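You operate a simulated robot arm through the tools that you are given. There is no shell and no other tool.

You are at the controls of a simulated robot arm. One attempt, no reset.

TASK
Clamp the steel block in the vise and wipe it clean.
Fine: with cleaner on the black rag; the old grease on its top; clamp first; rag back. Set down upright: steel block. What is to be rubbed or washed off counts as gone when no trace of it is left.

It is judged by the outcome, as a careful person would: the job done as asked, and still so three seconds after it is handed in. It fails if anything else is knocked over, pushed out of place, dropped, spilled or broken.

THE ROBOT
A 7-joint arm with a two-finger parallel gripper, fixed in place. Base frame: the origin is on the floor under the middle of its stand, x ahead of it, y to its left, z up; the work surface is at about z = 88. Units: cm, rad, N and s.
It reaches about 114.7 cm from its shoulder. Its first joint turns from -2.897 to 2.897 rad. Payload 3.43 kg.
The tool frame sits at the grasp point between the pads (the TCP): z along the fingers, y along the line on which they close. The tips reach 3 cm beyond it. Largest opening 9.4 cm; finger width 2.8, thickness 1; the body of the gripper, 5 by 9.6 cm, starts 5.5 cm behind the TCP.
Orientation is that of the tool frame in the base frame, as [roll, pitch, yaw] about the fixed x, y, z axes, in that order (R = Rz(yaw) Ry(pitch) Rx(roll)). With the fingers straight down and closing along the base's y, the tool's x points along the base's -x, its y along +y and its z along -z.

THE INTERFACE
- The arm moves only by the tool jog_arm. Its argument "series" is a list of rows, each an object of numbers (a shift or turn left out is 0, a gripper value left out holds the last): "x", "y", "z": the shift along the tool's x, y, z in mm; "wx", "wy", "wz": the turn, a rotation vector about the tool's x, y, z in rad; "fingers": the gripper command, from -1 (shut) to 1 (fully open), values between in proportion. In form: [{"x": .., "y": .., "z": .., "wx": .., "wy": .., "wz": .., "fingers": ..}, ...]. A call has 1 to 20 rows; each row shifts and turns the commanded pose from where the row before left it, along the tool's axes as they then stand. Rows are played at 5 a second. More than 5 cm and 0.15 rad between two rows, or a gripper value outside its range, and nothing of the call is played. A pose out of reach is approached as far as the arm can. The call stops where the force on the tool passes 60 N (or 10 N more than at its start, if that is more) or the arm is blocked; 0.2 s more then pass. The fingers move at their own pace (about 4.5 cm/s each) and stop on an object; they squeeze with about 31 N. The grip force told is the motor's: it shows also when the fingers shut on nothing. Time passes only in rows, and 0.2 s behind the last, so rows that do not move let the fingers close. It gives the time, the measured TCP pose, the force on the tool (base axes), the opening and the grip force at its end, in the units of the frame above (readings bear some noise), with the torque about the TCP (base axes, N m) and any sound that the robot's microphone picked up.
- Cameras (640 x 400 px; columns grow to the right, rows downward): "scene" is fixed at [40.16, 49.86, 150.71]; the picture's right is [-0.73, -0.68, 0.00], its down [-0.53, 0.57, -0.63] and it looks along [0.43, -0.46, -0.78] (base axes); focal length 214 px, centre (320, 200). "wrist" rides on the gripper at [7.6, 1.4, -10.3] in the tool frame; the picture's right is [-0.18, 0.98, 0.00], its down [-0.75, -0.14, -0.64] and it looks along [-0.63, -0.12, 0.77] (tool axes); focal length 243 px, centre (320, 200). There is no depth. A picture from a camera that has moved, and an enlarged one, comes with that camera's place and axes in the base frame and with its lens.
- capture(camera): a new picture of that camera. No time passes.
- inspect(camera, box): a new picture of the part [left, top, right, bottom] of that camera's present view, enlarged. No time passes.
- job_done(): hands the job in; it is judged then, once.

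Places have to be worked out from the pictures, the camera data and where the tool is seen. Open the gripper and draw the arm clear of the work before you hand the job in, unless the task says otherwise.

The tools are called after "Call:" by a JSON object that holds its "fn" and its "kwargs". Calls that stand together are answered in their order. jog_arm: Moves the arm, as the interface text tells. Its arguments: {"type":"object","properties":{"series":{"type":"array","items":{"type":"object","properties":{"x":{"type":"number"},"y":{"type":"number"},"z":{"type":"number"},"wx":{"type":"number"},"wy":{"type":"number"},"wz":{"type":"number"},"fingers":{"type":"number"}}}}},"required":["series"]} The other tools are called the same way: capture (camera) takes a picture; inspect (camera, box) takes an enlarged picture of a part of a camera's view; job_done () hands the job in.

At the start:

```text
t: 0.0
tcp_pos: [56.87, 19.63, 131.83]
ee_rot: [-3.141, 0.001, -3.141]
wrist_force: [-0.1, 0.9, 0.4]
wrist_torque: [0.0, -0.03, 0.03]
gripper_width: 9.41
grip_force: 0.0
```

scene: 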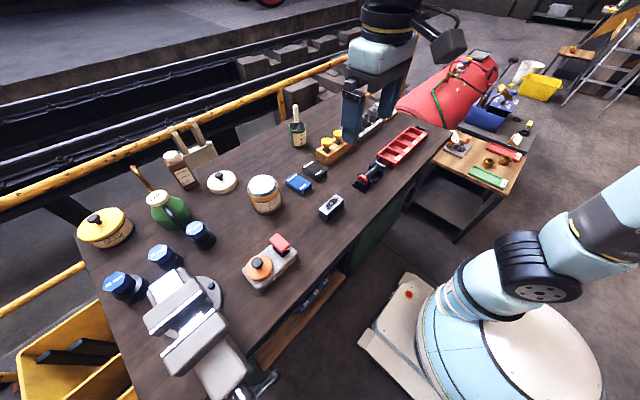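
wrist: 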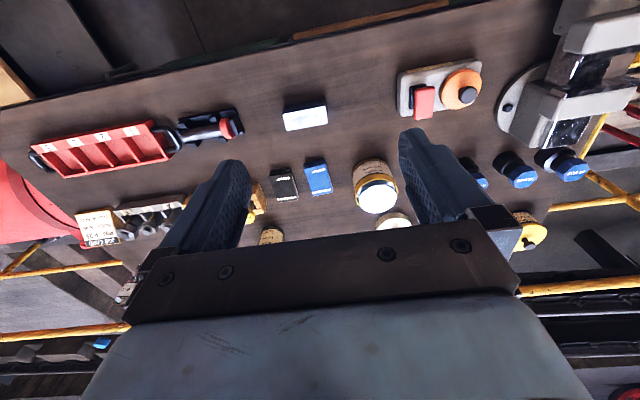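

I start by looking closer at the bench to identify the block, vise, rags and cleaner.

Call:
{"fn": "inspect", "kwargs": {"camera": "scene", "box": [60, 220, 320, 400]}}

Call:
{"fn": "inspect", "kwargs": {"camera": "scene", "box": [220, 100, 440, 240]}}

Call:
{"fn": "inspect", "kwargs": {"camera": "scene", "box": [60, 110, 300, 260]}}

Call:
{"fn": "inspect", "kwargs": {"camera": "wrist", "box": [220, 40, 640, 280]}}

```text
2.22 times, centred on (190, 310) of scene
camera zoom: at [40.16, 49.86, 150.71], right [-0.73, -0.68, 0.0], down [-0.53, 0.57, -0.63], along [0.43, -0.46, -0.78], focal length 477 px, centre (609, -44)
```

zoom: 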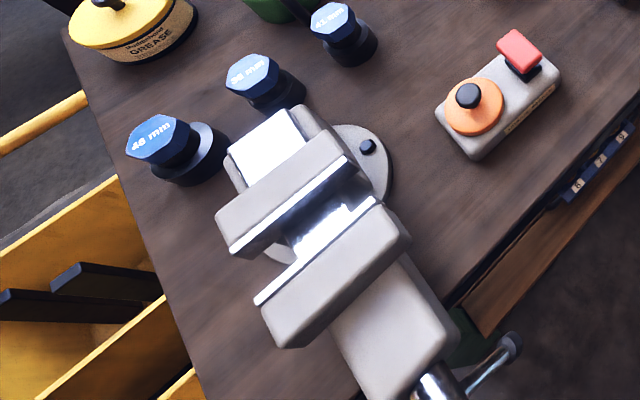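

```text
2.86 times, centred on (330, 170) of scene
camera zoom: at [40.16, 49.86, 150.71], right [-0.73, -0.68, 0.0], down [-0.53, 0.57, -0.63], along [0.43, -0.46, -0.78], focal length 613 px, centre (291, 286)
```

zoom: 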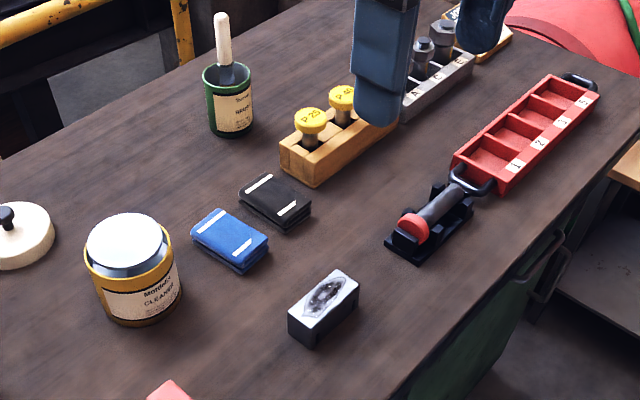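

```text
2.67 times, centred on (180, 185) of scene
camera zoom: at [40.16, 49.86, 150.71], right [-0.73, -0.68, 0.0], down [-0.53, 0.57, -0.63], along [0.43, -0.46, -0.78], focal length 572 px, centre (693, 240)
```

zoom: 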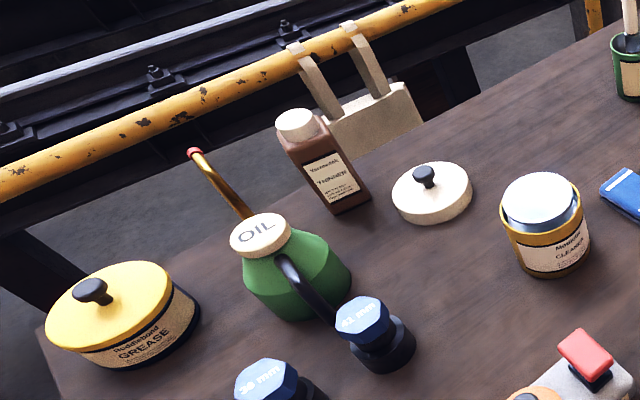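

```text
1.52 times, centred on (430, 160) of wrist
camera zoom: at [49.1, 21.11, 142.12], right [0.18, 0.98, 0.0], down [0.75, -0.14, 0.64], along [0.63, -0.12, -0.77], focal length 370 px, centre (152, 261)
```

zoom: 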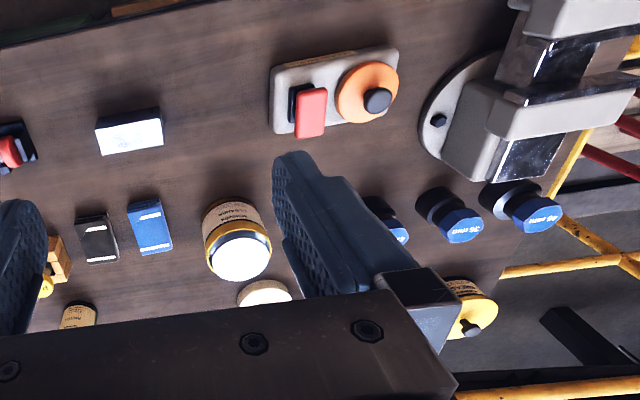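

The block with grease on top stands at about (68, 14), the black rag at its far side, the cleaner tin open, and the vise at about (65, 62) with jaws running along y. I look closer at the vise's screw, the control box and the block.

Call:
{"fn": "inspect", "kwargs": {"camera": "scene", "box": [130, 260, 290, 400]}}

Call:
{"fn": "inspect", "kwargs": {"camera": "scene", "box": [230, 220, 310, 300]}}

Call:
{"fn": "inspect", "kwargs": {"camera": "scene", "box": [240, 150, 360, 230]}}

Call:
{"fn": "inspect", "kwargs": {"camera": "wrist", "box": [480, 0, 640, 180]}}

```text
2.86 times, centred on (210, 330) of scene
camera zoom: at [40.16, 49.86, 150.71], right [-0.73, -0.68, 0.0], down [-0.53, 0.57, -0.63], along [0.43, -0.46, -0.78], focal length 613 px, centre (634, -171)
```

zoom: 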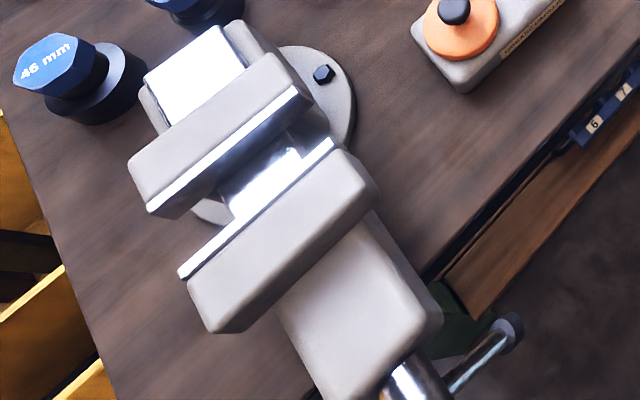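

```text
5.00 times, centred on (270, 260) of scene
camera zoom: at [40.16, 49.86, 150.71], right [-0.73, -0.68, 0.0], down [-0.53, 0.57, -0.63], along [0.43, -0.46, -0.78], focal length 1072 px, centre (570, -100)
```

zoom: 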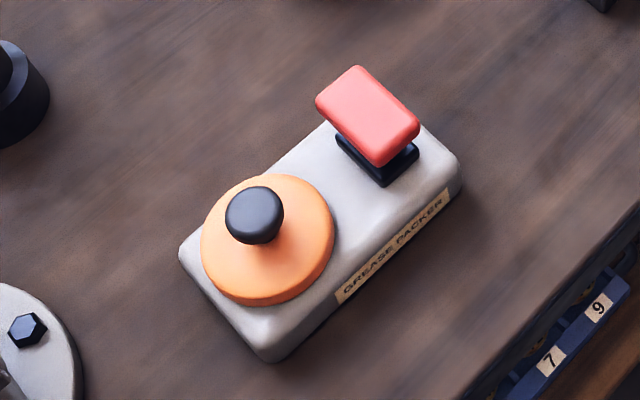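

```text
5.00 times, centred on (300, 190) of scene
camera zoom: at [40.16, 49.86, 150.71], right [-0.73, -0.68, 0.0], down [-0.53, 0.57, -0.63], along [0.43, -0.46, -0.78], focal length 1072 px, centre (420, 250)
```

zoom: 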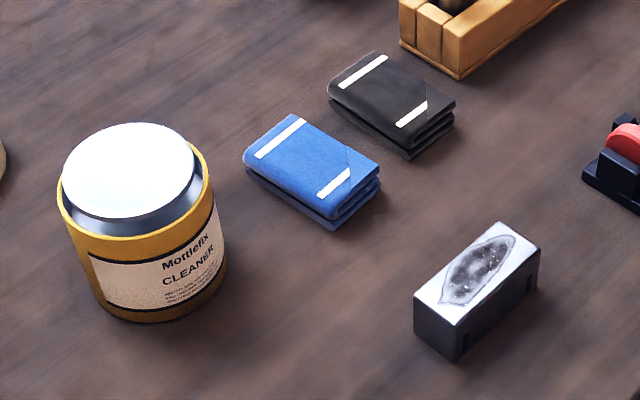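

```text
2.22 times, centred on (560, 90) of wrist
camera zoom: at [49.1, 21.11, 142.12], right [0.18, 0.98, 0.0], down [0.75, -0.14, 0.64], along [0.63, -0.12, -0.77], focal length 539 px, centre (-213, 444)
```

zoom: 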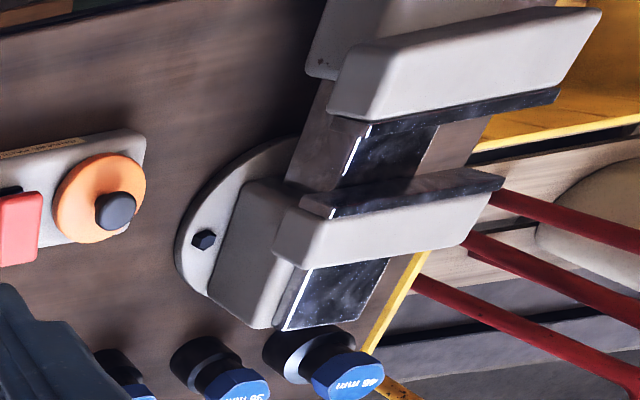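

The vise jaw faces are at about x = 63–68, y = 57–68, top z ≈ 102; its screw bar is on the robot side. I move the arm over toward the vise, staying high, to view the gap and the handle with the wrist camera.

Call:
{"fn": "jog_arm", "kwargs": {"series": [{"x": 7, "y": 38}, {"x": 7, "y": 38}, {"x": 7, "y": 38}, {"x": 7, "y": 38}, {"x": 7, "y": 38}, {"x": 7, "y": 38}, {"x": 7, "y": 38}, {"x": 7, "y": 38}, {"x": 7, "y": 38}, {"x": 7, "y": 38}, {"x": 7, "y": 38}, {"x": 7, "y": 38}]}}

Call:
{"fn": "capture", "kwargs": {"camera": "wrist"}}

Call:
{"fn": "capture", "kwargs": {"camera": "scene"}}

```text
t: 2.6
tcp_pos: [48.4, 65.31, 132.04]
ee_rot: [3.14, 0.0, -3.141]
wrist_force: [-0.6, -1.0, 0.6]
wrist_torque: [0.06, 0.0, -0.01]
gripper_width: 9.39
grip_force: 0.0
```

```text
taken
camera wrist: at [40.57, 66.77, 142.26], right [0.18, 0.98, 0.0], down [0.75, -0.14, 0.64], along [0.63, -0.12, -0.77], focal length 243 px, centre (320, 200)
```

wrist: 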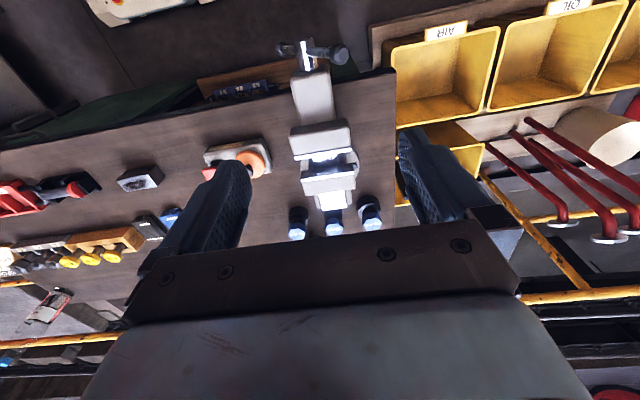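

```text
taken
```

scene: 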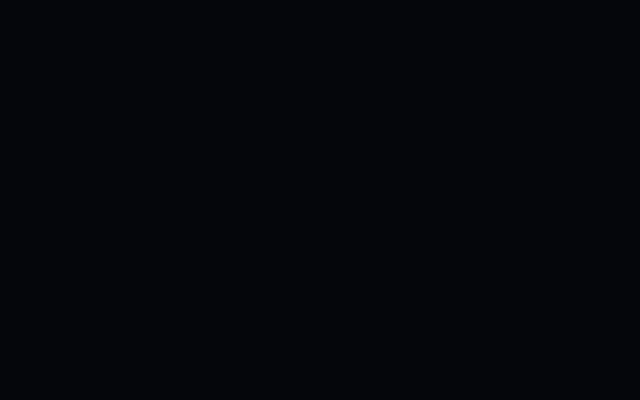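

The scene camera is covered by the arm here, but the wrist camera shows the vise well with the tommy bar at the near end. I enlarge it.

Call:
{"fn": "inspect", "kwargs": {"camera": "wrist", "box": [260, 20, 400, 120]}}

Call:
{"fn": "inspect", "kwargs": {"camera": "wrist", "box": [270, 110, 390, 230]}}

```text
4.00 times, centred on (330, 70) of wrist
camera zoom: at [40.57, 66.77, 142.26], right [0.18, 0.98, 0.0], down [0.75, -0.14, 0.64], along [0.63, -0.12, -0.77], focal length 970 px, centre (280, 720)
```

zoom: 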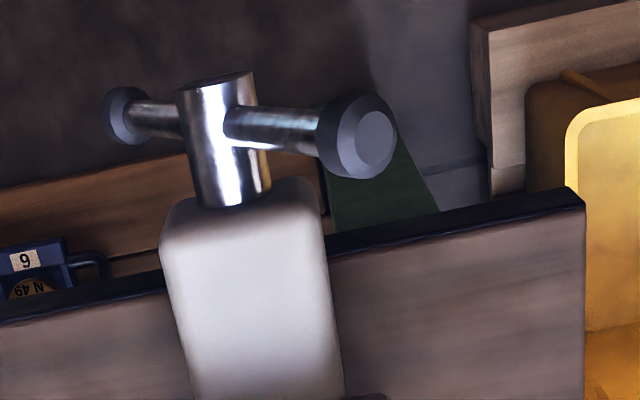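

```text
3.33 times, centred on (330, 170) of wrist
camera zoom: at [40.57, 66.77, 142.26], right [0.18, 0.98, 0.0], down [0.75, -0.14, 0.64], along [0.63, -0.12, -0.77], focal length 809 px, centre (287, 300)
```

zoom: 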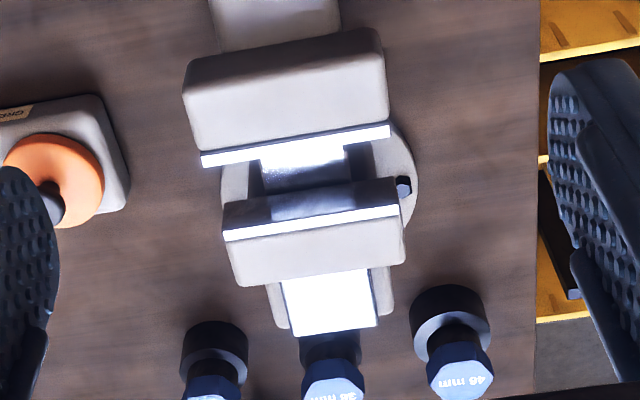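

The bar is at the robot-side end and its +y end is tilted up. I look at the block and rags in this view, then move closer to see the depth of the jaw gap.

Call:
{"fn": "inspect", "kwargs": {"camera": "wrist", "box": [100, 150, 180, 200]}}

Call:
{"fn": "jog_arm", "kwargs": {"series": [{"z": 30, "x": 20}, {"z": 30, "x": 20}, {"z": 30, "x": 0}, {"z": 20, "x": 0}]}}

Call:
{"fn": "capture", "kwargs": {"camera": "wrist"}}

```text
8.00 times, centred on (140, 175) of wrist
camera zoom: at [40.57, 66.77, 142.26], right [0.18, 0.98, 0.0], down [0.75, -0.14, 0.64], along [0.63, -0.12, -0.77], focal length 1941 px, centre (1760, 400)
```

zoom: 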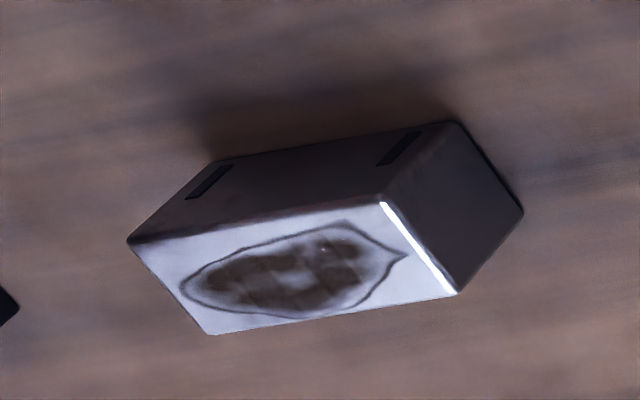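

```text
t: 3.6
tcp_pos: [44.5, 65.26, 121.23]
ee_rot: [3.141, 0.001, -3.141]
wrist_force: [0.2, 0.2, 0.1]
wrist_torque: [0.0, 0.02, -0.01]
gripper_width: 9.39
grip_force: 0.1
```

```text
taken
camera wrist: at [36.79, 66.72, 131.34], right [0.18, 0.98, 0.0], down [0.75, -0.14, 0.64], along [0.63, -0.12, -0.77], focal length 243 px, centre (320, 200)
```

wrist: 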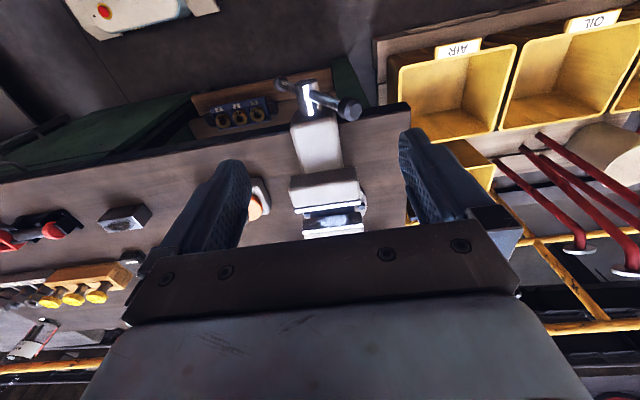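

Block measures about 8.9 (y) × 3.7 (x) × 4.5 cm, centred at (67.6, 14.7). Now I enlarge the vise gap and handle from this lower angle.

Call:
{"fn": "inspect", "kwargs": {"camera": "wrist", "box": [280, 165, 380, 240]}}

Call:
{"fn": "inspect", "kwargs": {"camera": "wrist", "box": [260, 65, 380, 145]}}

```text
5.33 times, centred on (330, 202) of wrist
camera zoom: at [36.79, 66.72, 131.34], right [0.18, 0.98, 0.0], down [0.75, -0.14, 0.64], along [0.63, -0.12, -0.77], focal length 1294 px, centre (267, 187)
```

zoom: 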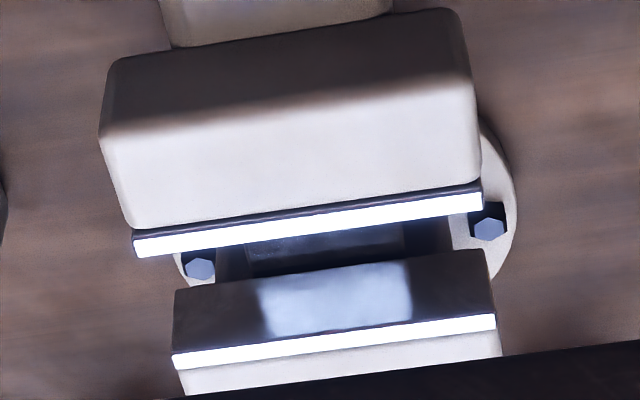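

```text
5.00 times, centred on (320, 105) of wrist
camera zoom: at [36.79, 66.72, 131.34], right [0.18, 0.98, 0.0], down [0.75, -0.14, 0.64], along [0.63, -0.12, -0.77], focal length 1213 px, centre (320, 675)
```

zoom: 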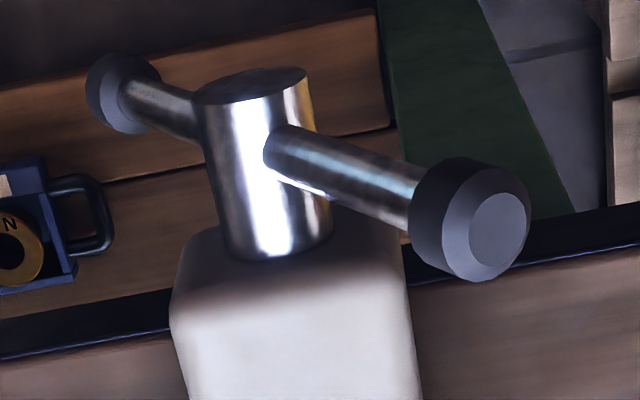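

The screw hub is at about (47, 63, 94) with the bar (r ≈ 10.6 cm) 60° up on its +y side; the jaws are open ~4.9 cm and the bed is about 4 cm below jaw tops, so the block should be gripped by its ends. I travel to above the block now.

Call:
{"fn": "jog_arm", "kwargs": {"series": [{"z": -30}, {"z": -30}, {"x": -16.5, "y": -36.1}, {"x": -16.5, "y": -36.1}, {"x": -16.5, "y": -36.1}, {"x": -16.5, "y": -36.1}, {"x": -16.5, "y": -36.1}, {"x": -16.5, "y": -36.1}, {"x": -16.5, "y": -36.1}, {"x": -16.5, "y": -36.1}, {"x": -16.5, "y": -36.1}, {"x": -16.5, "y": -36.1}, {"x": -16.5, "y": -36.1}, {"x": -16.5, "y": -36.1}, {"x": -16.5, "y": -36.1}, {"x": -16.5, "y": -36.1}, {"z": 40}, {"z": 40}, {"z": 40}]}}

Call:
{"fn": "capture", "kwargs": {"camera": "wrist"}}

Call:
{"fn": "capture", "kwargs": {"camera": "scene"}}

```text
t: 7.6
tcp_pos: [67.53, 14.72, 115.07]
ee_rot: [3.141, -0.001, 3.141]
wrist_force: [-0.5, 0.4, -0.3]
wrist_torque: [-0.02, 0.0, 0.02]
gripper_width: 9.42
grip_force: 0.1
```

```text
taken
camera wrist: at [59.82, 16.1, 125.13], right [0.18, 0.98, 0.0], down [0.75, -0.14, 0.64], along [0.63, -0.12, -0.77], focal length 243 px, centre (320, 200)
```

wrist: 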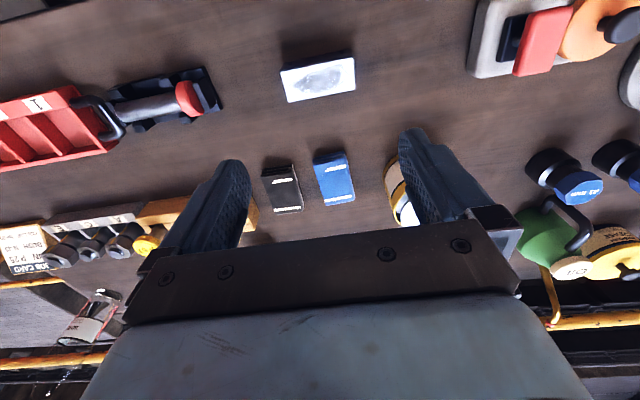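

```text
taken
```

scene: 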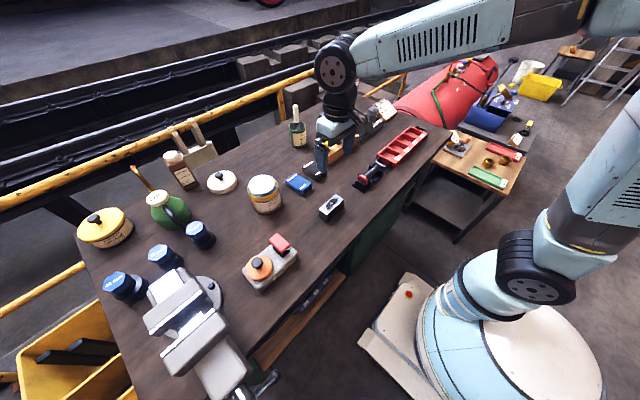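

I enlarge the block and the rags to measure their exact position and orientation.

Call:
{"fn": "inspect", "kwargs": {"camera": "wrist", "box": [270, 40, 370, 110]}}

Call:
{"fn": "inspect", "kwargs": {"camera": "wrist", "box": [240, 130, 440, 250]}}

```text
5.71 times, centred on (320, 75) of wrist
camera zoom: at [59.82, 16.1, 125.13], right [0.18, 0.98, 0.0], down [0.75, -0.14, 0.64], along [0.63, -0.12, -0.77], focal length 1386 px, centre (320, 914)
```

zoom: 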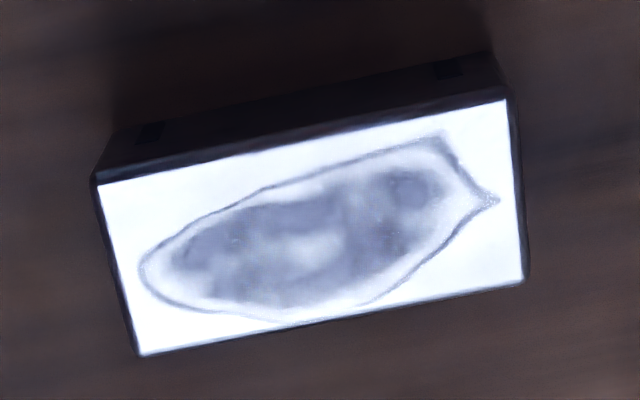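

```text
3.20 times, centred on (340, 190) of wrist
camera zoom: at [59.82, 16.1, 125.13], right [0.18, 0.98, 0.0], down [0.75, -0.14, 0.64], along [0.63, -0.12, -0.77], focal length 776 px, centre (256, 232)
```

zoom: 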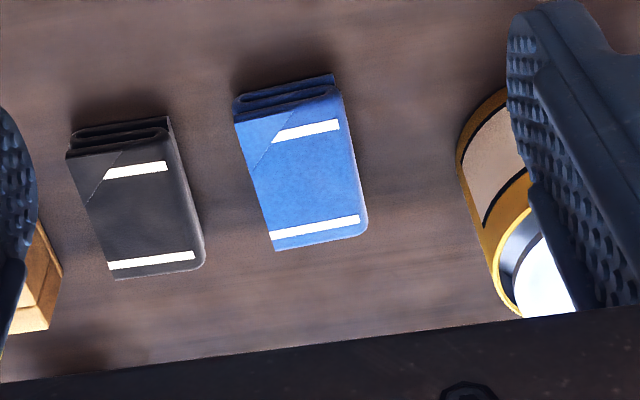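

Block top spans x 65.9–69.5, y 10.07–18.84, aligned with the axes. I centre on it at (67.7, 14.45) and descend to just above to check finger clearance.

Call:
{"fn": "jog_arm", "kwargs": {"series": [{"x": -1.7, "y": -2.7, "z": 40, "fingers": 1}, {"z": 40}, {"z": 40}, {"z": 40}, {"z": 10}]}}

Call:
{"fn": "capture", "kwargs": {"camera": "wrist"}}

```text
t: 8.8
tcp_pos: [67.75, 14.36, 97.82]
ee_rot: [-3.141, 0.001, 3.141]
wrist_force: [0.7, 0.2, -0.1]
wrist_torque: [0.01, -0.02, 0.01]
gripper_width: 9.39
grip_force: 0.2
```

```text
taken
camera wrist: at [60.07, 15.78, 108.01], right [0.18, 0.98, 0.0], down [0.75, -0.14, 0.64], along [0.63, -0.12, -0.77], focal length 243 px, centre (320, 200)
```

wrist: 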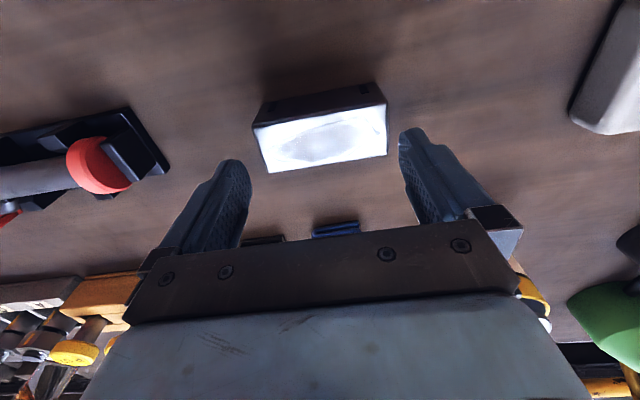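

I enlarge to measure the gaps between the fingertips and the block ends.

Call:
{"fn": "inspect", "kwargs": {"camera": "wrist", "box": [220, 70, 420, 200]}}

```text
3.08 times, centred on (320, 135) of wrist
camera zoom: at [60.07, 15.78, 108.01], right [0.18, 0.98, 0.0], down [0.75, -0.14, 0.64], along [0.63, -0.12, -0.77], focal length 746 px, centre (320, 400)
```

zoom: 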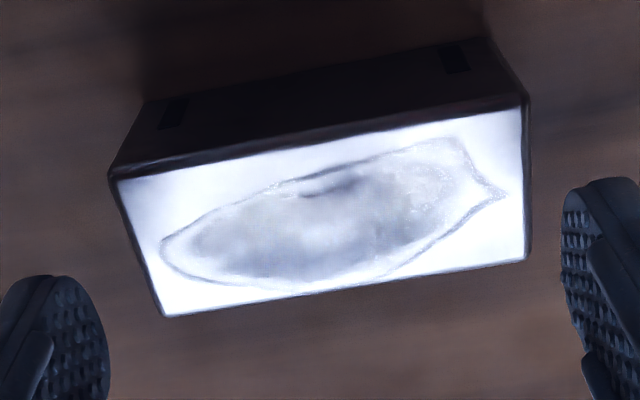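

The block centre is ~0.12 cm to +y of the gripper centre. I correct and lower until the tips are just below the block's top edge, then check.

Call:
{"fn": "jog_arm", "kwargs": {"series": [{"x": 1.0, "y": 1.2}, {"z": 8}, {"z": 8}, {"z": 6}, {"z": 5}, {"z": 3}]}}

Call:
{"fn": "inspect", "kwargs": {"camera": "wrist", "box": [220, 90, 420, 220]}}

```text
t: 10.2
tcp_pos: [67.61, 14.6, 94.81]
ee_rot: [-3.141, -0.001, -3.14]
wrist_force: [0.4, 0.1, -0.1]
wrist_torque: [-0.02, 0.0, -0.02]
gripper_width: 9.38
grip_force: 0.1
```

```text
3.08 times, centred on (320, 155) of wrist
camera zoom: at [59.92, 15.98, 105.17], right [0.18, 0.98, 0.0], down [0.75, -0.14, 0.64], along [0.63, -0.12, -0.77], focal length 746 px, centre (320, 338)
```

zoom: 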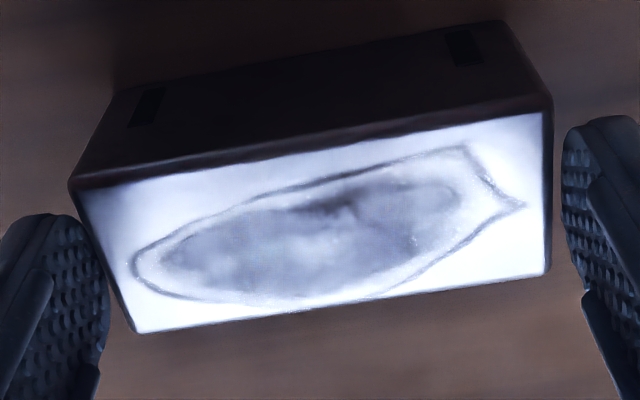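

The tips straddle the block ends with about 0.3 cm each side. I lower in small steps to TCP z ≈ 91.8.

Call:
{"fn": "jog_arm", "kwargs": {"series": [{"y": -0.5}, {"z": 5}, {"z": 5}, {"z": 5}, {"z": 5}, {"z": 5}, {"z": 5}, {}]}}

Call:
{"fn": "capture", "kwargs": {"camera": "wrist"}}

```text
t: 11.6
tcp_pos: [67.83, 14.41, 93.12]
ee_rot: [3.14, 0.011, 3.141]
wrist_force: [1.6, -5.7, 14.6]
wrist_torque: [-0.72, 0.23, -0.05]
gripper_width: 9.4
grip_force: 0.1
stopped in row 7: the force on the tool passed its limit at 73 N (the readings are from after the stop); the commanded pose is now the measured one
```

```text
taken
camera wrist: at [60.05, 15.93, 103.17], right [0.19, 0.98, 0.0], down [0.75, -0.14, 0.65], along [0.64, -0.12, -0.76], focal length 243 px, centre (320, 200)
```

wrist: 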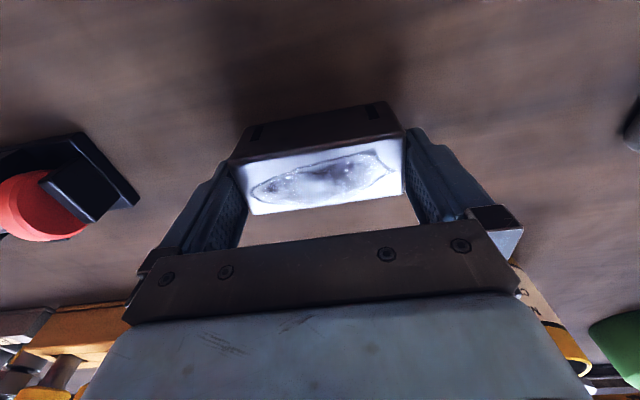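

The −y finger met the block's edge (force up with torque about −x). I look closely before doing anything else.

Call:
{"fn": "inspect", "kwargs": {"camera": "wrist", "box": [160, 90, 480, 260]}}

Call:
{"fn": "inspect", "kwargs": {"camera": "scene", "box": [270, 130, 390, 230]}}

```text
2.00 times, centred on (320, 175) of wrist
camera zoom: at [60.05, 15.93, 103.17], right [0.19, 0.98, 0.0], down [0.75, -0.14, 0.65], along [0.64, -0.12, -0.76], focal length 485 px, centre (320, 250)
```

zoom: 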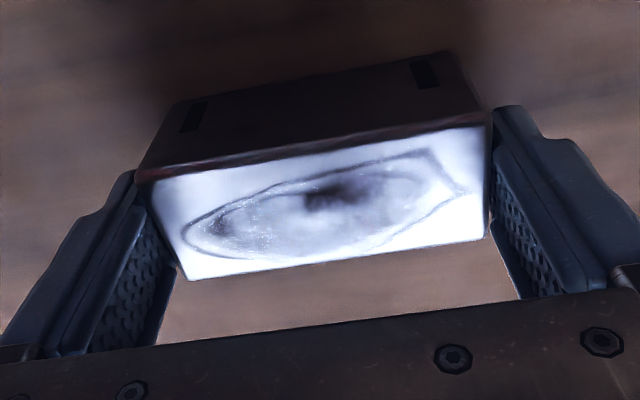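

```text
4.00 times, centred on (330, 180) of scene
camera zoom: at [40.16, 49.86, 150.71], right [-0.73, -0.68, 0.0], down [-0.53, 0.57, -0.63], along [0.43, -0.46, -0.78], focal length 858 px, centre (280, 280)
```

zoom: 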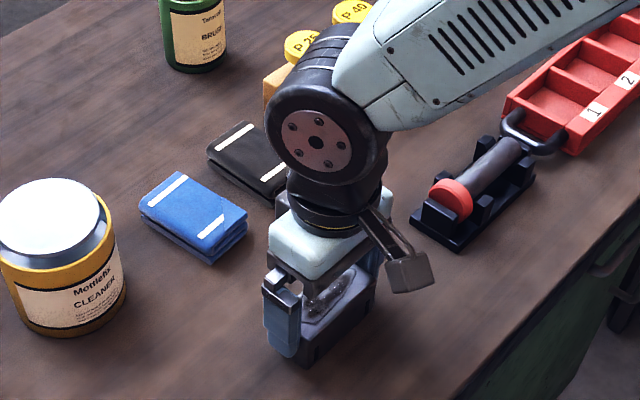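

The pads' lower edge (0.6 cm below TCP) is catching the block's −y top edge; the gripper sits ~0.12 cm too far to +y. I lift off 2 cm and re-read the pose.

Call:
{"fn": "jog_arm", "kwargs": {"series": [{"z": -10}, {"z": -10}, {}]}}

Call:
{"fn": "inspect", "kwargs": {"camera": "wrist", "box": [220, 90, 420, 220]}}

```text
t: 12.4
tcp_pos: [67.76, 14.55, 94.86]
ee_rot: [3.14, 0.009, -3.141]
wrist_force: [-0.1, 0.1, -0.2]
wrist_torque: [0.0, 0.03, 0.04]
gripper_width: 9.39
grip_force: 0.1
```

```text
3.08 times, centred on (320, 155) of wrist
camera zoom: at [60.0, 15.98, 105.04], right [0.18, 0.98, 0.0], down [0.75, -0.14, 0.65], along [0.64, -0.12, -0.76], focal length 746 px, centre (320, 338)
```

zoom: 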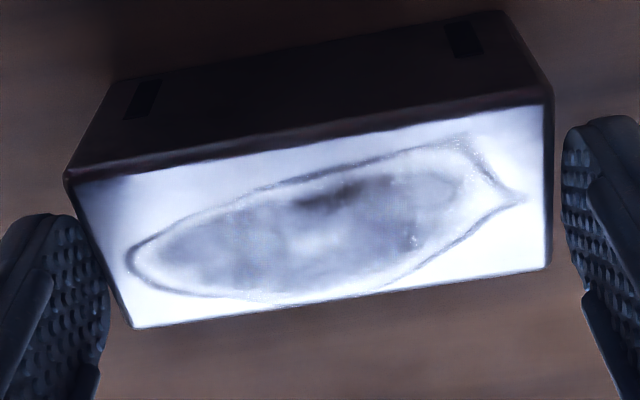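

The left gap is visibly tighter than the right. I level the tool, shift 1.5 mm to −y and look again.

Call:
{"fn": "jog_arm", "kwargs": {"series": [{"y": -1.5, "wy": 0.009}, {}]}}

Call:
{"fn": "inspect", "kwargs": {"camera": "wrist", "box": [220, 90, 420, 220]}}

```text
t: 13.0
tcp_pos: [67.72, 14.39, 94.89]
ee_rot: [3.138, 0.0, -3.141]
wrist_force: [-0.2, 0.2, 1.0]
wrist_torque: [-0.02, 0.0, 0.0]
gripper_width: 9.36
grip_force: 0.1
```

```text
3.08 times, centred on (320, 155) of wrist
camera zoom: at [60.07, 15.83, 105.14], right [0.18, 0.98, 0.0], down [0.75, -0.14, 0.64], along [0.63, -0.12, -0.77], focal length 746 px, centre (320, 338)
```

zoom: 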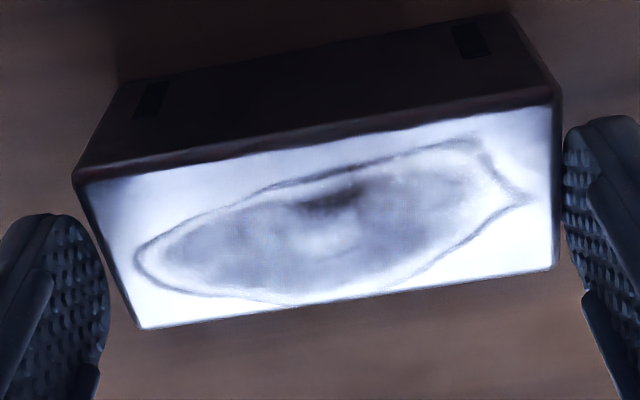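

Vision says the pads were nearly centred, so the raised rails (0.6–0.9 cm below TCP) are what caught the edge; the finger tips below them have room. I'll grip with the tip section only: recentre +1.3 mm, lower to TCP z ≈ 93.9 and close.

Call:
{"fn": "jog_arm", "kwargs": {"series": [{"y": 1.2}, {"z": 5}, {"z": 4}, {}]}}

Call:
{"fn": "inspect", "kwargs": {"camera": "wrist", "box": [200, 90, 440, 240]}}

```text
t: 14.0
tcp_pos: [67.8, 14.49, 94.1]
ee_rot: [3.139, -0.001, 3.141]
wrist_force: [0.4, 0.4, -0.8]
wrist_torque: [0.0, -0.03, -0.01]
gripper_width: 9.41
grip_force: 0.0
```

```text
2.67 times, centred on (320, 165) of wrist
camera zoom: at [60.08, 16.0, 104.26], right [0.18, 0.98, 0.0], down [0.75, -0.14, 0.64], along [0.63, -0.12, -0.77], focal length 647 px, centre (320, 293)
```

zoom: 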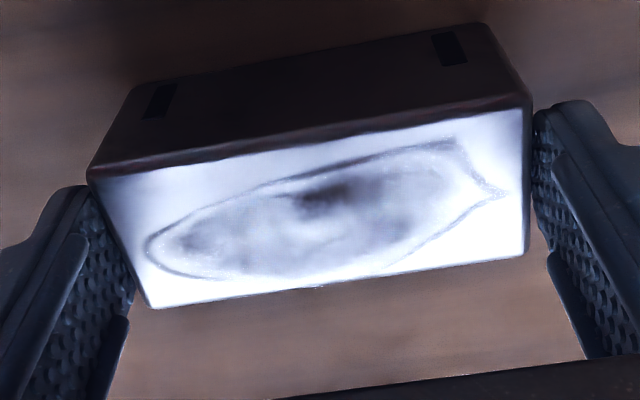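

No contact; the tips are beside the block ends and the rails remain above its top. I close the gripper.

Call:
{"fn": "jog_arm", "kwargs": {"series": [{"fingers": -1}, {}, {}, {}]}}

Call:
{"fn": "inspect", "kwargs": {"camera": "wrist", "box": [200, 90, 440, 240]}}

```text
t: 15.0
tcp_pos: [67.8, 14.48, 94.02]
ee_rot: [3.141, -0.003, 3.141]
wrist_force: [-0.1, -4.6, 2.5]
wrist_torque: [-0.69, -0.05, 0.01]
gripper_width: 9.18
grip_force: 31.5
```

```text
2.67 times, centred on (320, 165) of wrist
camera zoom: at [60.08, 15.97, 104.26], right [0.18, 0.98, 0.0], down [0.75, -0.14, 0.64], along [0.63, -0.12, -0.77], focal length 647 px, centre (320, 293)
```

zoom: 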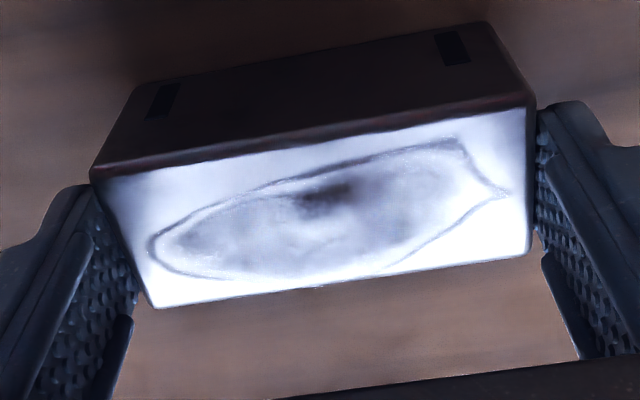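

Gripped at 9.18 cm with 31 N. I lift slowly a few centimetres and check that the block holds level.

Call:
{"fn": "jog_arm", "kwargs": {"series": [{"z": -5}, {"z": -8}, {"z": -12}, {"z": -15}, {}]}}

Call:
{"fn": "capture", "kwargs": {"camera": "wrist"}}

Call:
{"fn": "inspect", "kwargs": {"camera": "scene", "box": [270, 130, 390, 230]}}

```text
t: 16.2
tcp_pos: [67.77, 14.49, 97.9]
ee_rot: [3.139, -0.003, -3.14]
wrist_force: [0.2, -0.3, -9.9]
wrist_torque: [0.0, -0.01, -0.01]
gripper_width: 9.18
grip_force: 31.6
```

```text
taken
camera wrist: at [60.13, 16.02, 108.24], right [0.18, 0.98, 0.0], down [0.75, -0.14, 0.64], along [0.63, -0.12, -0.77], focal length 243 px, centre (320, 200)
```

wrist: 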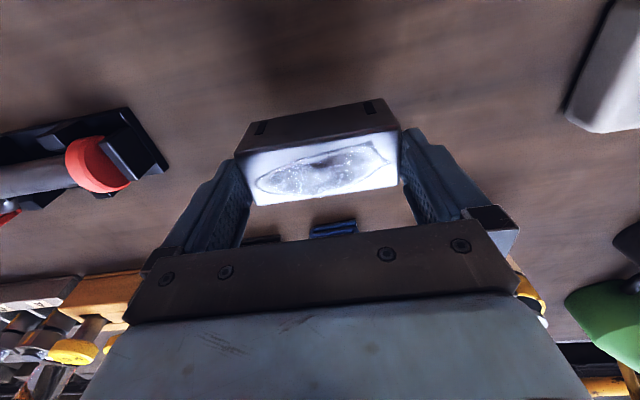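

```text
4.00 times, centred on (330, 180) of scene
camera zoom: at [40.16, 49.86, 150.71], right [-0.73, -0.68, 0.0], down [-0.53, 0.57, -0.63], along [0.43, -0.46, -0.78], focal length 858 px, centre (280, 280)
```

zoom: 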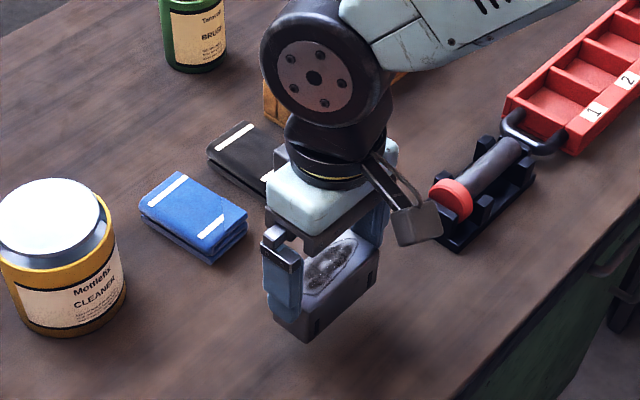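

The block is lifted level (~1 kg). I raise it and carry it over to above the vise gap at about (65.4, 63).

Call:
{"fn": "jog_arm", "kwargs": {"series": [{"z": -40}, {"z": -40}, {"z": -40}, {"x": 1.7, "y": 34.6, "z": -20}, {"x": 1.7, "y": 34.6}, {"x": 1.7, "y": 34.6}, {"x": 1.7, "y": 34.6}, {"x": 1.7, "y": 34.6}, {"x": 1.7, "y": 34.6}, {"x": 1.7, "y": 34.6}, {"x": 1.7, "y": 34.6}, {"x": 1.7, "y": 34.6}, {"x": 1.7, "y": 34.6}, {"x": 1.7, "y": 34.6}, {"x": 1.7, "y": 34.6}, {"x": 1.7, "y": 34.6}, {"x": 1.7, "y": 34.6}, {}]}}

Call:
{"fn": "capture", "kwargs": {"camera": "wrist"}}

Call:
{"fn": "capture", "kwargs": {"camera": "scene"}}

```text
t: 20.0
tcp_pos: [65.29, 62.97, 112.19]
ee_rot: [-3.141, -0.001, 3.141]
wrist_force: [-0.9, 0.2, -11.0]
wrist_torque: [0.0, 0.01, -0.02]
gripper_width: 9.17
grip_force: 31.3
```

```text
taken
camera wrist: at [57.62, 64.37, 122.35], right [0.18, 0.98, 0.0], down [0.75, -0.14, 0.64], along [0.63, -0.12, -0.77], focal length 243 px, centre (320, 200)
```

wrist: 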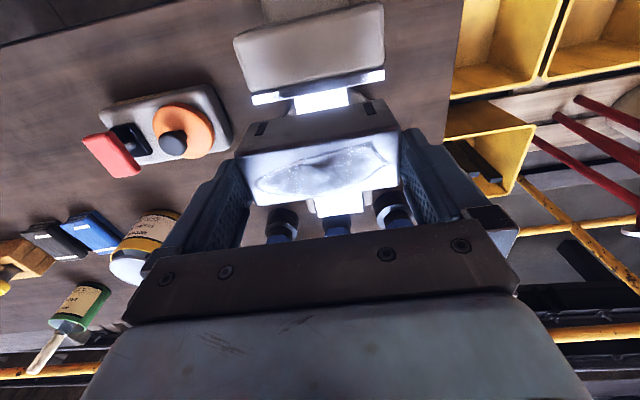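

```text
taken
```

scene: 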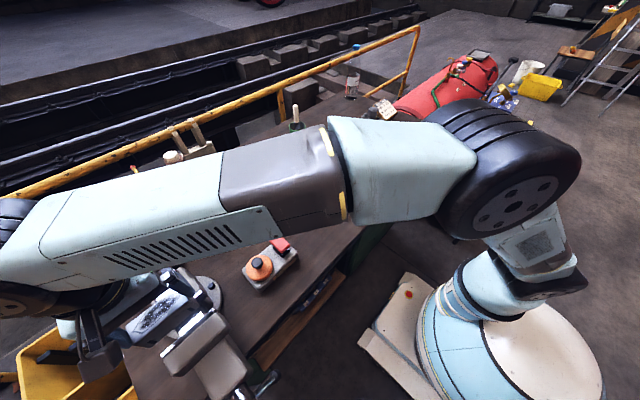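

The block is held over the vise. I enlarge both views to align it with the gap.

Call:
{"fn": "inspect", "kwargs": {"camera": "wrist", "box": [220, 50, 420, 230]}}

Call:
{"fn": "inspect", "kwargs": {"camera": "scene", "box": [90, 260, 260, 390]}}

```text
2.22 times, centred on (320, 140) of wrist
camera zoom: at [57.62, 64.37, 122.35], right [0.18, 0.98, 0.0], down [0.75, -0.14, 0.64], along [0.63, -0.12, -0.77], focal length 539 px, centre (320, 333)
```

zoom: 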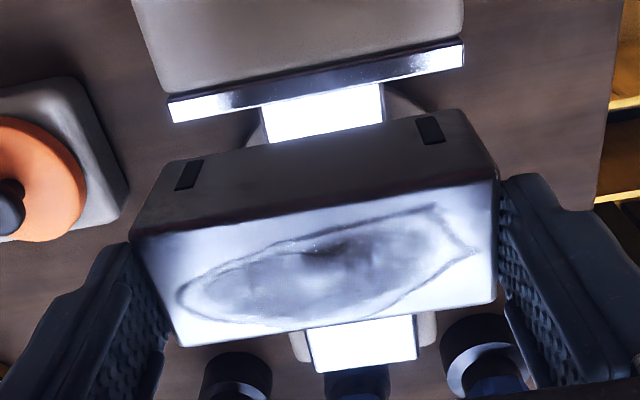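

```text
3.08 times, centred on (175, 325) of scene
camera zoom: at [40.16, 49.86, 150.71], right [-0.73, -0.68, 0.0], down [-0.53, 0.57, -0.63], along [0.43, -0.46, -0.78], focal length 660 px, centre (766, -185)
```

zoom: 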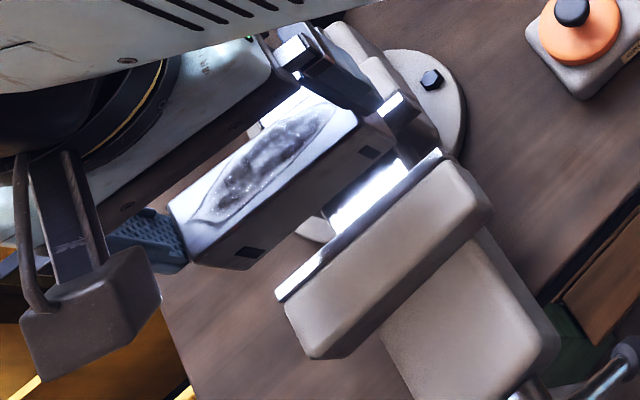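

In both views the gap runs x ≈ 63.4–68.0 and the block is ~0.4 cm too near; y is centred. I shift +0.4 cm in x and lower until the block just enters the jaws.

Call:
{"fn": "jog_arm", "kwargs": {"series": [{"x": -4}, {"z": 15}, {"z": 12}, {"z": 10}, {"z": 8}, {"z": 5}, {}]}}

Call:
{"fn": "inspect", "kwargs": {"camera": "wrist", "box": [220, 50, 420, 230]}}

Call:
{"fn": "inspect", "kwargs": {"camera": "scene", "box": [90, 260, 260, 390]}}

```text
t: 21.6
tcp_pos: [65.79, 63.01, 106.98]
ee_rot: [3.14, -0.002, 3.141]
wrist_force: [0.2, 1.1, -9.9]
wrist_torque: [-0.03, -0.01, 0.02]
gripper_width: 9.17
grip_force: 30.9
```

```text
2.22 times, centred on (320, 140) of wrist
camera zoom: at [58.11, 64.41, 117.22], right [0.18, 0.98, 0.0], down [0.75, -0.14, 0.64], along [0.63, -0.12, -0.77], focal length 539 px, centre (320, 333)
```

zoom: 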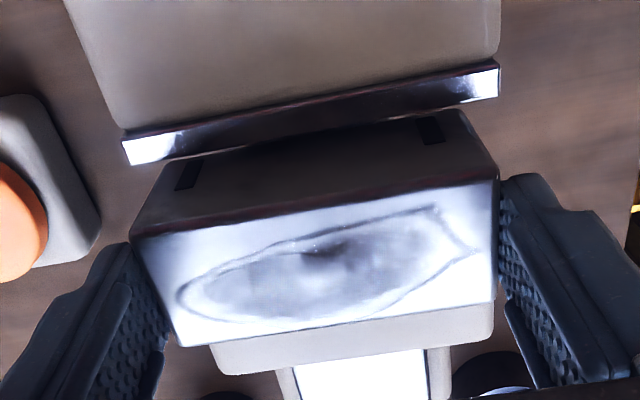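

```text
3.08 times, centred on (175, 325) of scene
camera zoom: at [40.16, 49.86, 150.71], right [-0.73, -0.68, 0.0], down [-0.53, 0.57, -0.63], along [0.43, -0.46, -0.78], focal length 660 px, centre (766, -185)
```

zoom: 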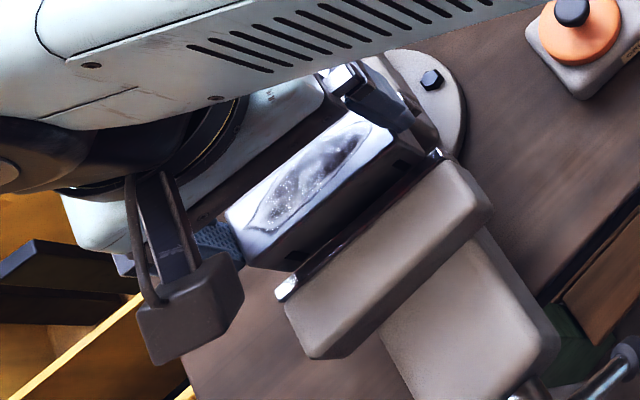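

The block clears the moving jaw by ~0.45 cm. I continue down in small steps toward the bed, watching force.

Call:
{"fn": "jog_arm", "kwargs": {"series": [{"z": 6}, {"z": 6}, {"z": 5}, {"z": 3}, {}]}}

Call:
{"fn": "inspect", "kwargs": {"camera": "wrist", "box": [220, 50, 420, 230]}}

```text
t: 22.8
tcp_pos: [65.9, 62.87, 104.97]
ee_rot: [3.14, -0.001, -3.141]
wrist_force: [-0.3, 0.1, -9.0]
wrist_torque: [0.01, 0.01, 0.03]
gripper_width: 9.18
grip_force: 31.3
```

```text
2.22 times, centred on (320, 140) of wrist
camera zoom: at [58.24, 64.41, 115.22], right [0.18, 0.98, 0.0], down [0.75, -0.14, 0.64], along [0.63, -0.12, -0.77], focal length 539 px, centre (320, 333)
```

zoom: 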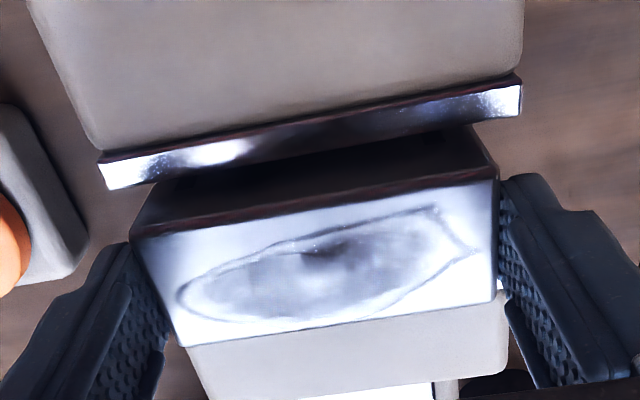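

No contact yet; block bottom is at about z 99. I go on in 2 mm steps.

Call:
{"fn": "jog_arm", "kwargs": {"series": [{"z": 2}, {"z": 2}, {"z": 2}, {}]}}

```text
t: 23.8
tcp_pos: [65.95, 62.96, 104.36]
ee_rot: [3.139, 0.0, 3.141]
wrist_force: [-0.3, 0.6, -10.5]
wrist_torque: [-0.02, 0.01, -0.03]
gripper_width: 9.18
grip_force: 31.0
```

Still hanging free (−10.5 N). I continue slowly.

Call:
{"fn": "jog_arm", "kwargs": {"series": [{"z": 2}, {"z": 2}, {}]}}

```text
t: 24.6
tcp_pos: [65.88, 62.92, 104.01]
ee_rot: [3.138, 0.001, -3.141]
wrist_force: [0.0, 0.2, -8.0]
wrist_torque: [-0.06, -0.03, 0.01]
gripper_width: 9.18
grip_force: 31.2
```

Slight unloading (−8 N): the block is near or just touching the bed. I lower in 1 mm steps.

Call:
{"fn": "jog_arm", "kwargs": {"series": [{"z": 1}, {"z": 1}, {}]}}

```text
t: 25.4
tcp_pos: [65.79, 63.07, 104.14]
ee_rot: [3.139, 0.001, -3.141]
wrist_force: [-2.6, -5.0, 13.7]
wrist_torque: [-0.59, 0.63, 0.07]
gripper_width: 9.2
grip_force: 30.8
```

The bed is reached at TCP z ≈ 104.0 (block bottom ≈ 98). I ease off 1 mm to neutral load and look before releasing.

Call:
{"fn": "jog_arm", "kwargs": {"series": [{"z": -1}, {}, {}]}}

Call:
{"fn": "inspect", "kwargs": {"camera": "wrist", "box": [220, 70, 420, 230]}}

Call:
{"fn": "inspect", "kwargs": {"camera": "scene", "box": [90, 260, 260, 390]}}

```text
t: 26.2
tcp_pos: [65.75, 62.93, 104.15]
ee_rot: [3.141, 0.001, 3.14]
wrist_force: [-3.0, -0.1, 6.9]
wrist_torque: [0.5, -0.09, 0.09]
gripper_width: 9.19
grip_force: 31.4
```

```text
2.50 times, centred on (320, 150) of wrist
camera zoom: at [58.13, 64.44, 114.26], right [0.18, 0.98, 0.0], down [0.75, -0.14, 0.64], along [0.63, -0.12, -0.77], focal length 606 px, centre (320, 325)
```

zoom: 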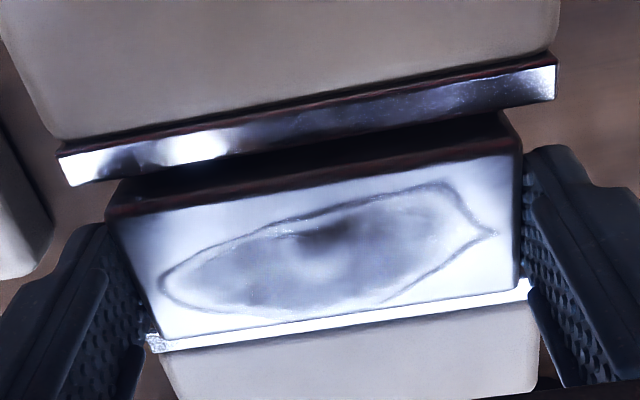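

```text
3.08 times, centred on (175, 325) of scene
camera zoom: at [40.16, 49.86, 150.71], right [-0.73, -0.68, 0.0], down [-0.53, 0.57, -0.63], along [0.43, -0.46, -0.78], focal length 660 px, centre (766, -185)
```

zoom: 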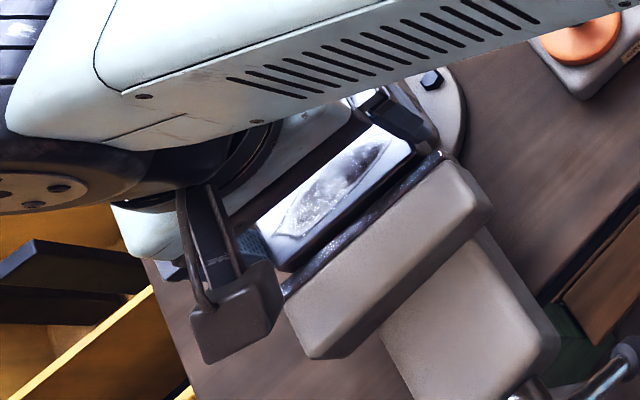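

The block rests on the bed between the jaws, its top ~0.8 cm above them. I open the gripper and let it settle.

Call:
{"fn": "jog_arm", "kwargs": {"series": [{"z": -0.5}, {"fingers": 1}, {}, {}]}}

Call:
{"fn": "inspect", "kwargs": {"camera": "wrist", "box": [220, 70, 420, 230]}}

```text
t: 27.2
tcp_pos: [65.83, 62.94, 104.02]
ee_rot: [3.14, -0.001, -3.141]
wrist_force: [0.2, 0.7, 0.3]
wrist_torque: [0.02, -0.02, -0.03]
gripper_width: 9.42
grip_force: 0.1
```

```text
2.50 times, centred on (320, 150) of wrist
camera zoom: at [58.15, 64.47, 114.27], right [0.18, 0.98, 0.0], down [0.75, -0.14, 0.64], along [0.63, -0.12, -0.77], focal length 606 px, centre (320, 325)
```

zoom: 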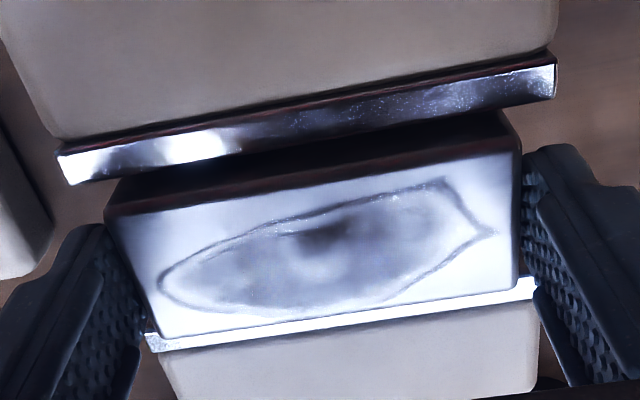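

Released with zero residual force. I withdraw straight up slowly.

Call:
{"fn": "jog_arm", "kwargs": {"series": [{"z": -4}, {"z": -5}, {"z": -6}, {"z": -8}, {"z": -10}, {"z": -20}, {"z": -30}, {}]}}

Call:
{"fn": "capture", "kwargs": {"camera": "wrist"}}

Call:
{"fn": "inspect", "kwargs": {"camera": "scene", "box": [90, 260, 260, 390]}}

```text
t: 29.0
tcp_pos: [65.81, 62.94, 112.37]
ee_rot: [3.139, 0.0, -3.14]
wrist_force: [-0.3, -0.1, 1.0]
wrist_torque: [-0.03, 0.03, 0.01]
gripper_width: 9.4
grip_force: 0.0
```

```text
taken
camera wrist: at [58.15, 64.36, 122.63], right [0.18, 0.98, 0.0], down [0.75, -0.14, 0.64], along [0.63, -0.12, -0.77], focal length 243 px, centre (320, 200)
```

wrist: 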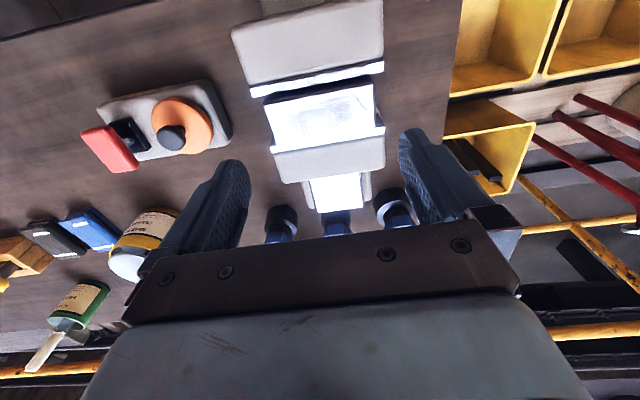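

```text
3.08 times, centred on (175, 325) of scene
camera zoom: at [40.16, 49.86, 150.71], right [-0.73, -0.68, 0.0], down [-0.53, 0.57, -0.63], along [0.43, -0.46, -0.78], focal length 660 px, centre (766, -185)
```

zoom: 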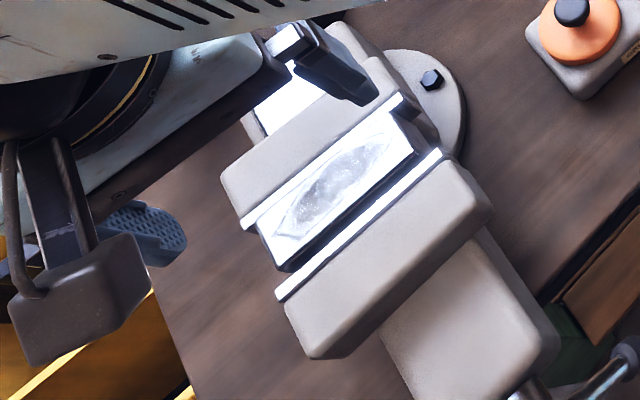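

The block stands upright between the jaws. Now I move back in front of the vise and turn the gripper to point along +x, in steps, to see whether that pose is reachable for turning the screw bar.

Call:
{"fn": "jog_arm", "kwargs": {"series": [{"z": -40}, {"x": 40, "z": -36}, {"x": 40}, {"x": 40}, {"x": 40}, {"x": 40}, {"x": 40}, {"x": 40}, {"wy": -0.15}, {"wy": -0.15}, {"wy": -0.15}, {"wy": -0.15}, {}]}}

Call:
{"fn": "capture", "kwargs": {"camera": "scene"}}

Call:
{"fn": "capture", "kwargs": {"camera": "wrist"}}

```text
refused: row 2 steps farther than a row can; nothing moved
```

```text
taken
```

scene: 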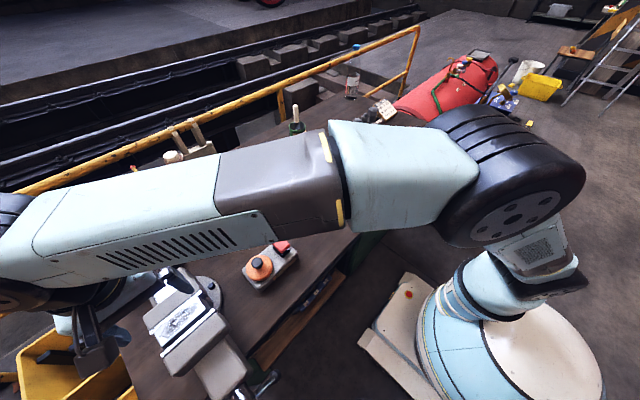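

```text
taken
camera wrist: at [58.15, 64.36, 122.63], right [0.18, 0.98, 0.0], down [0.75, -0.14, 0.64], along [0.63, -0.12, -0.77], focal length 243 px, centre (320, 200)
```

wrist: 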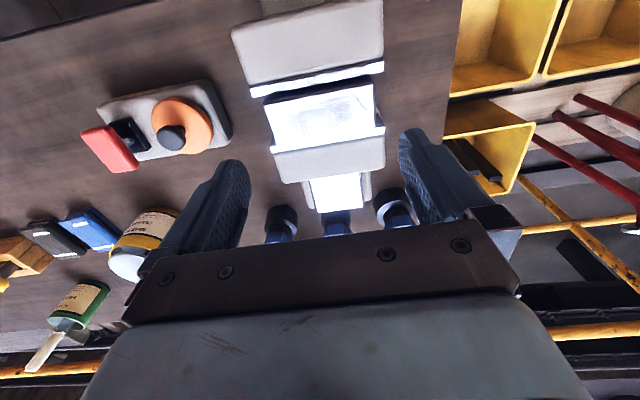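

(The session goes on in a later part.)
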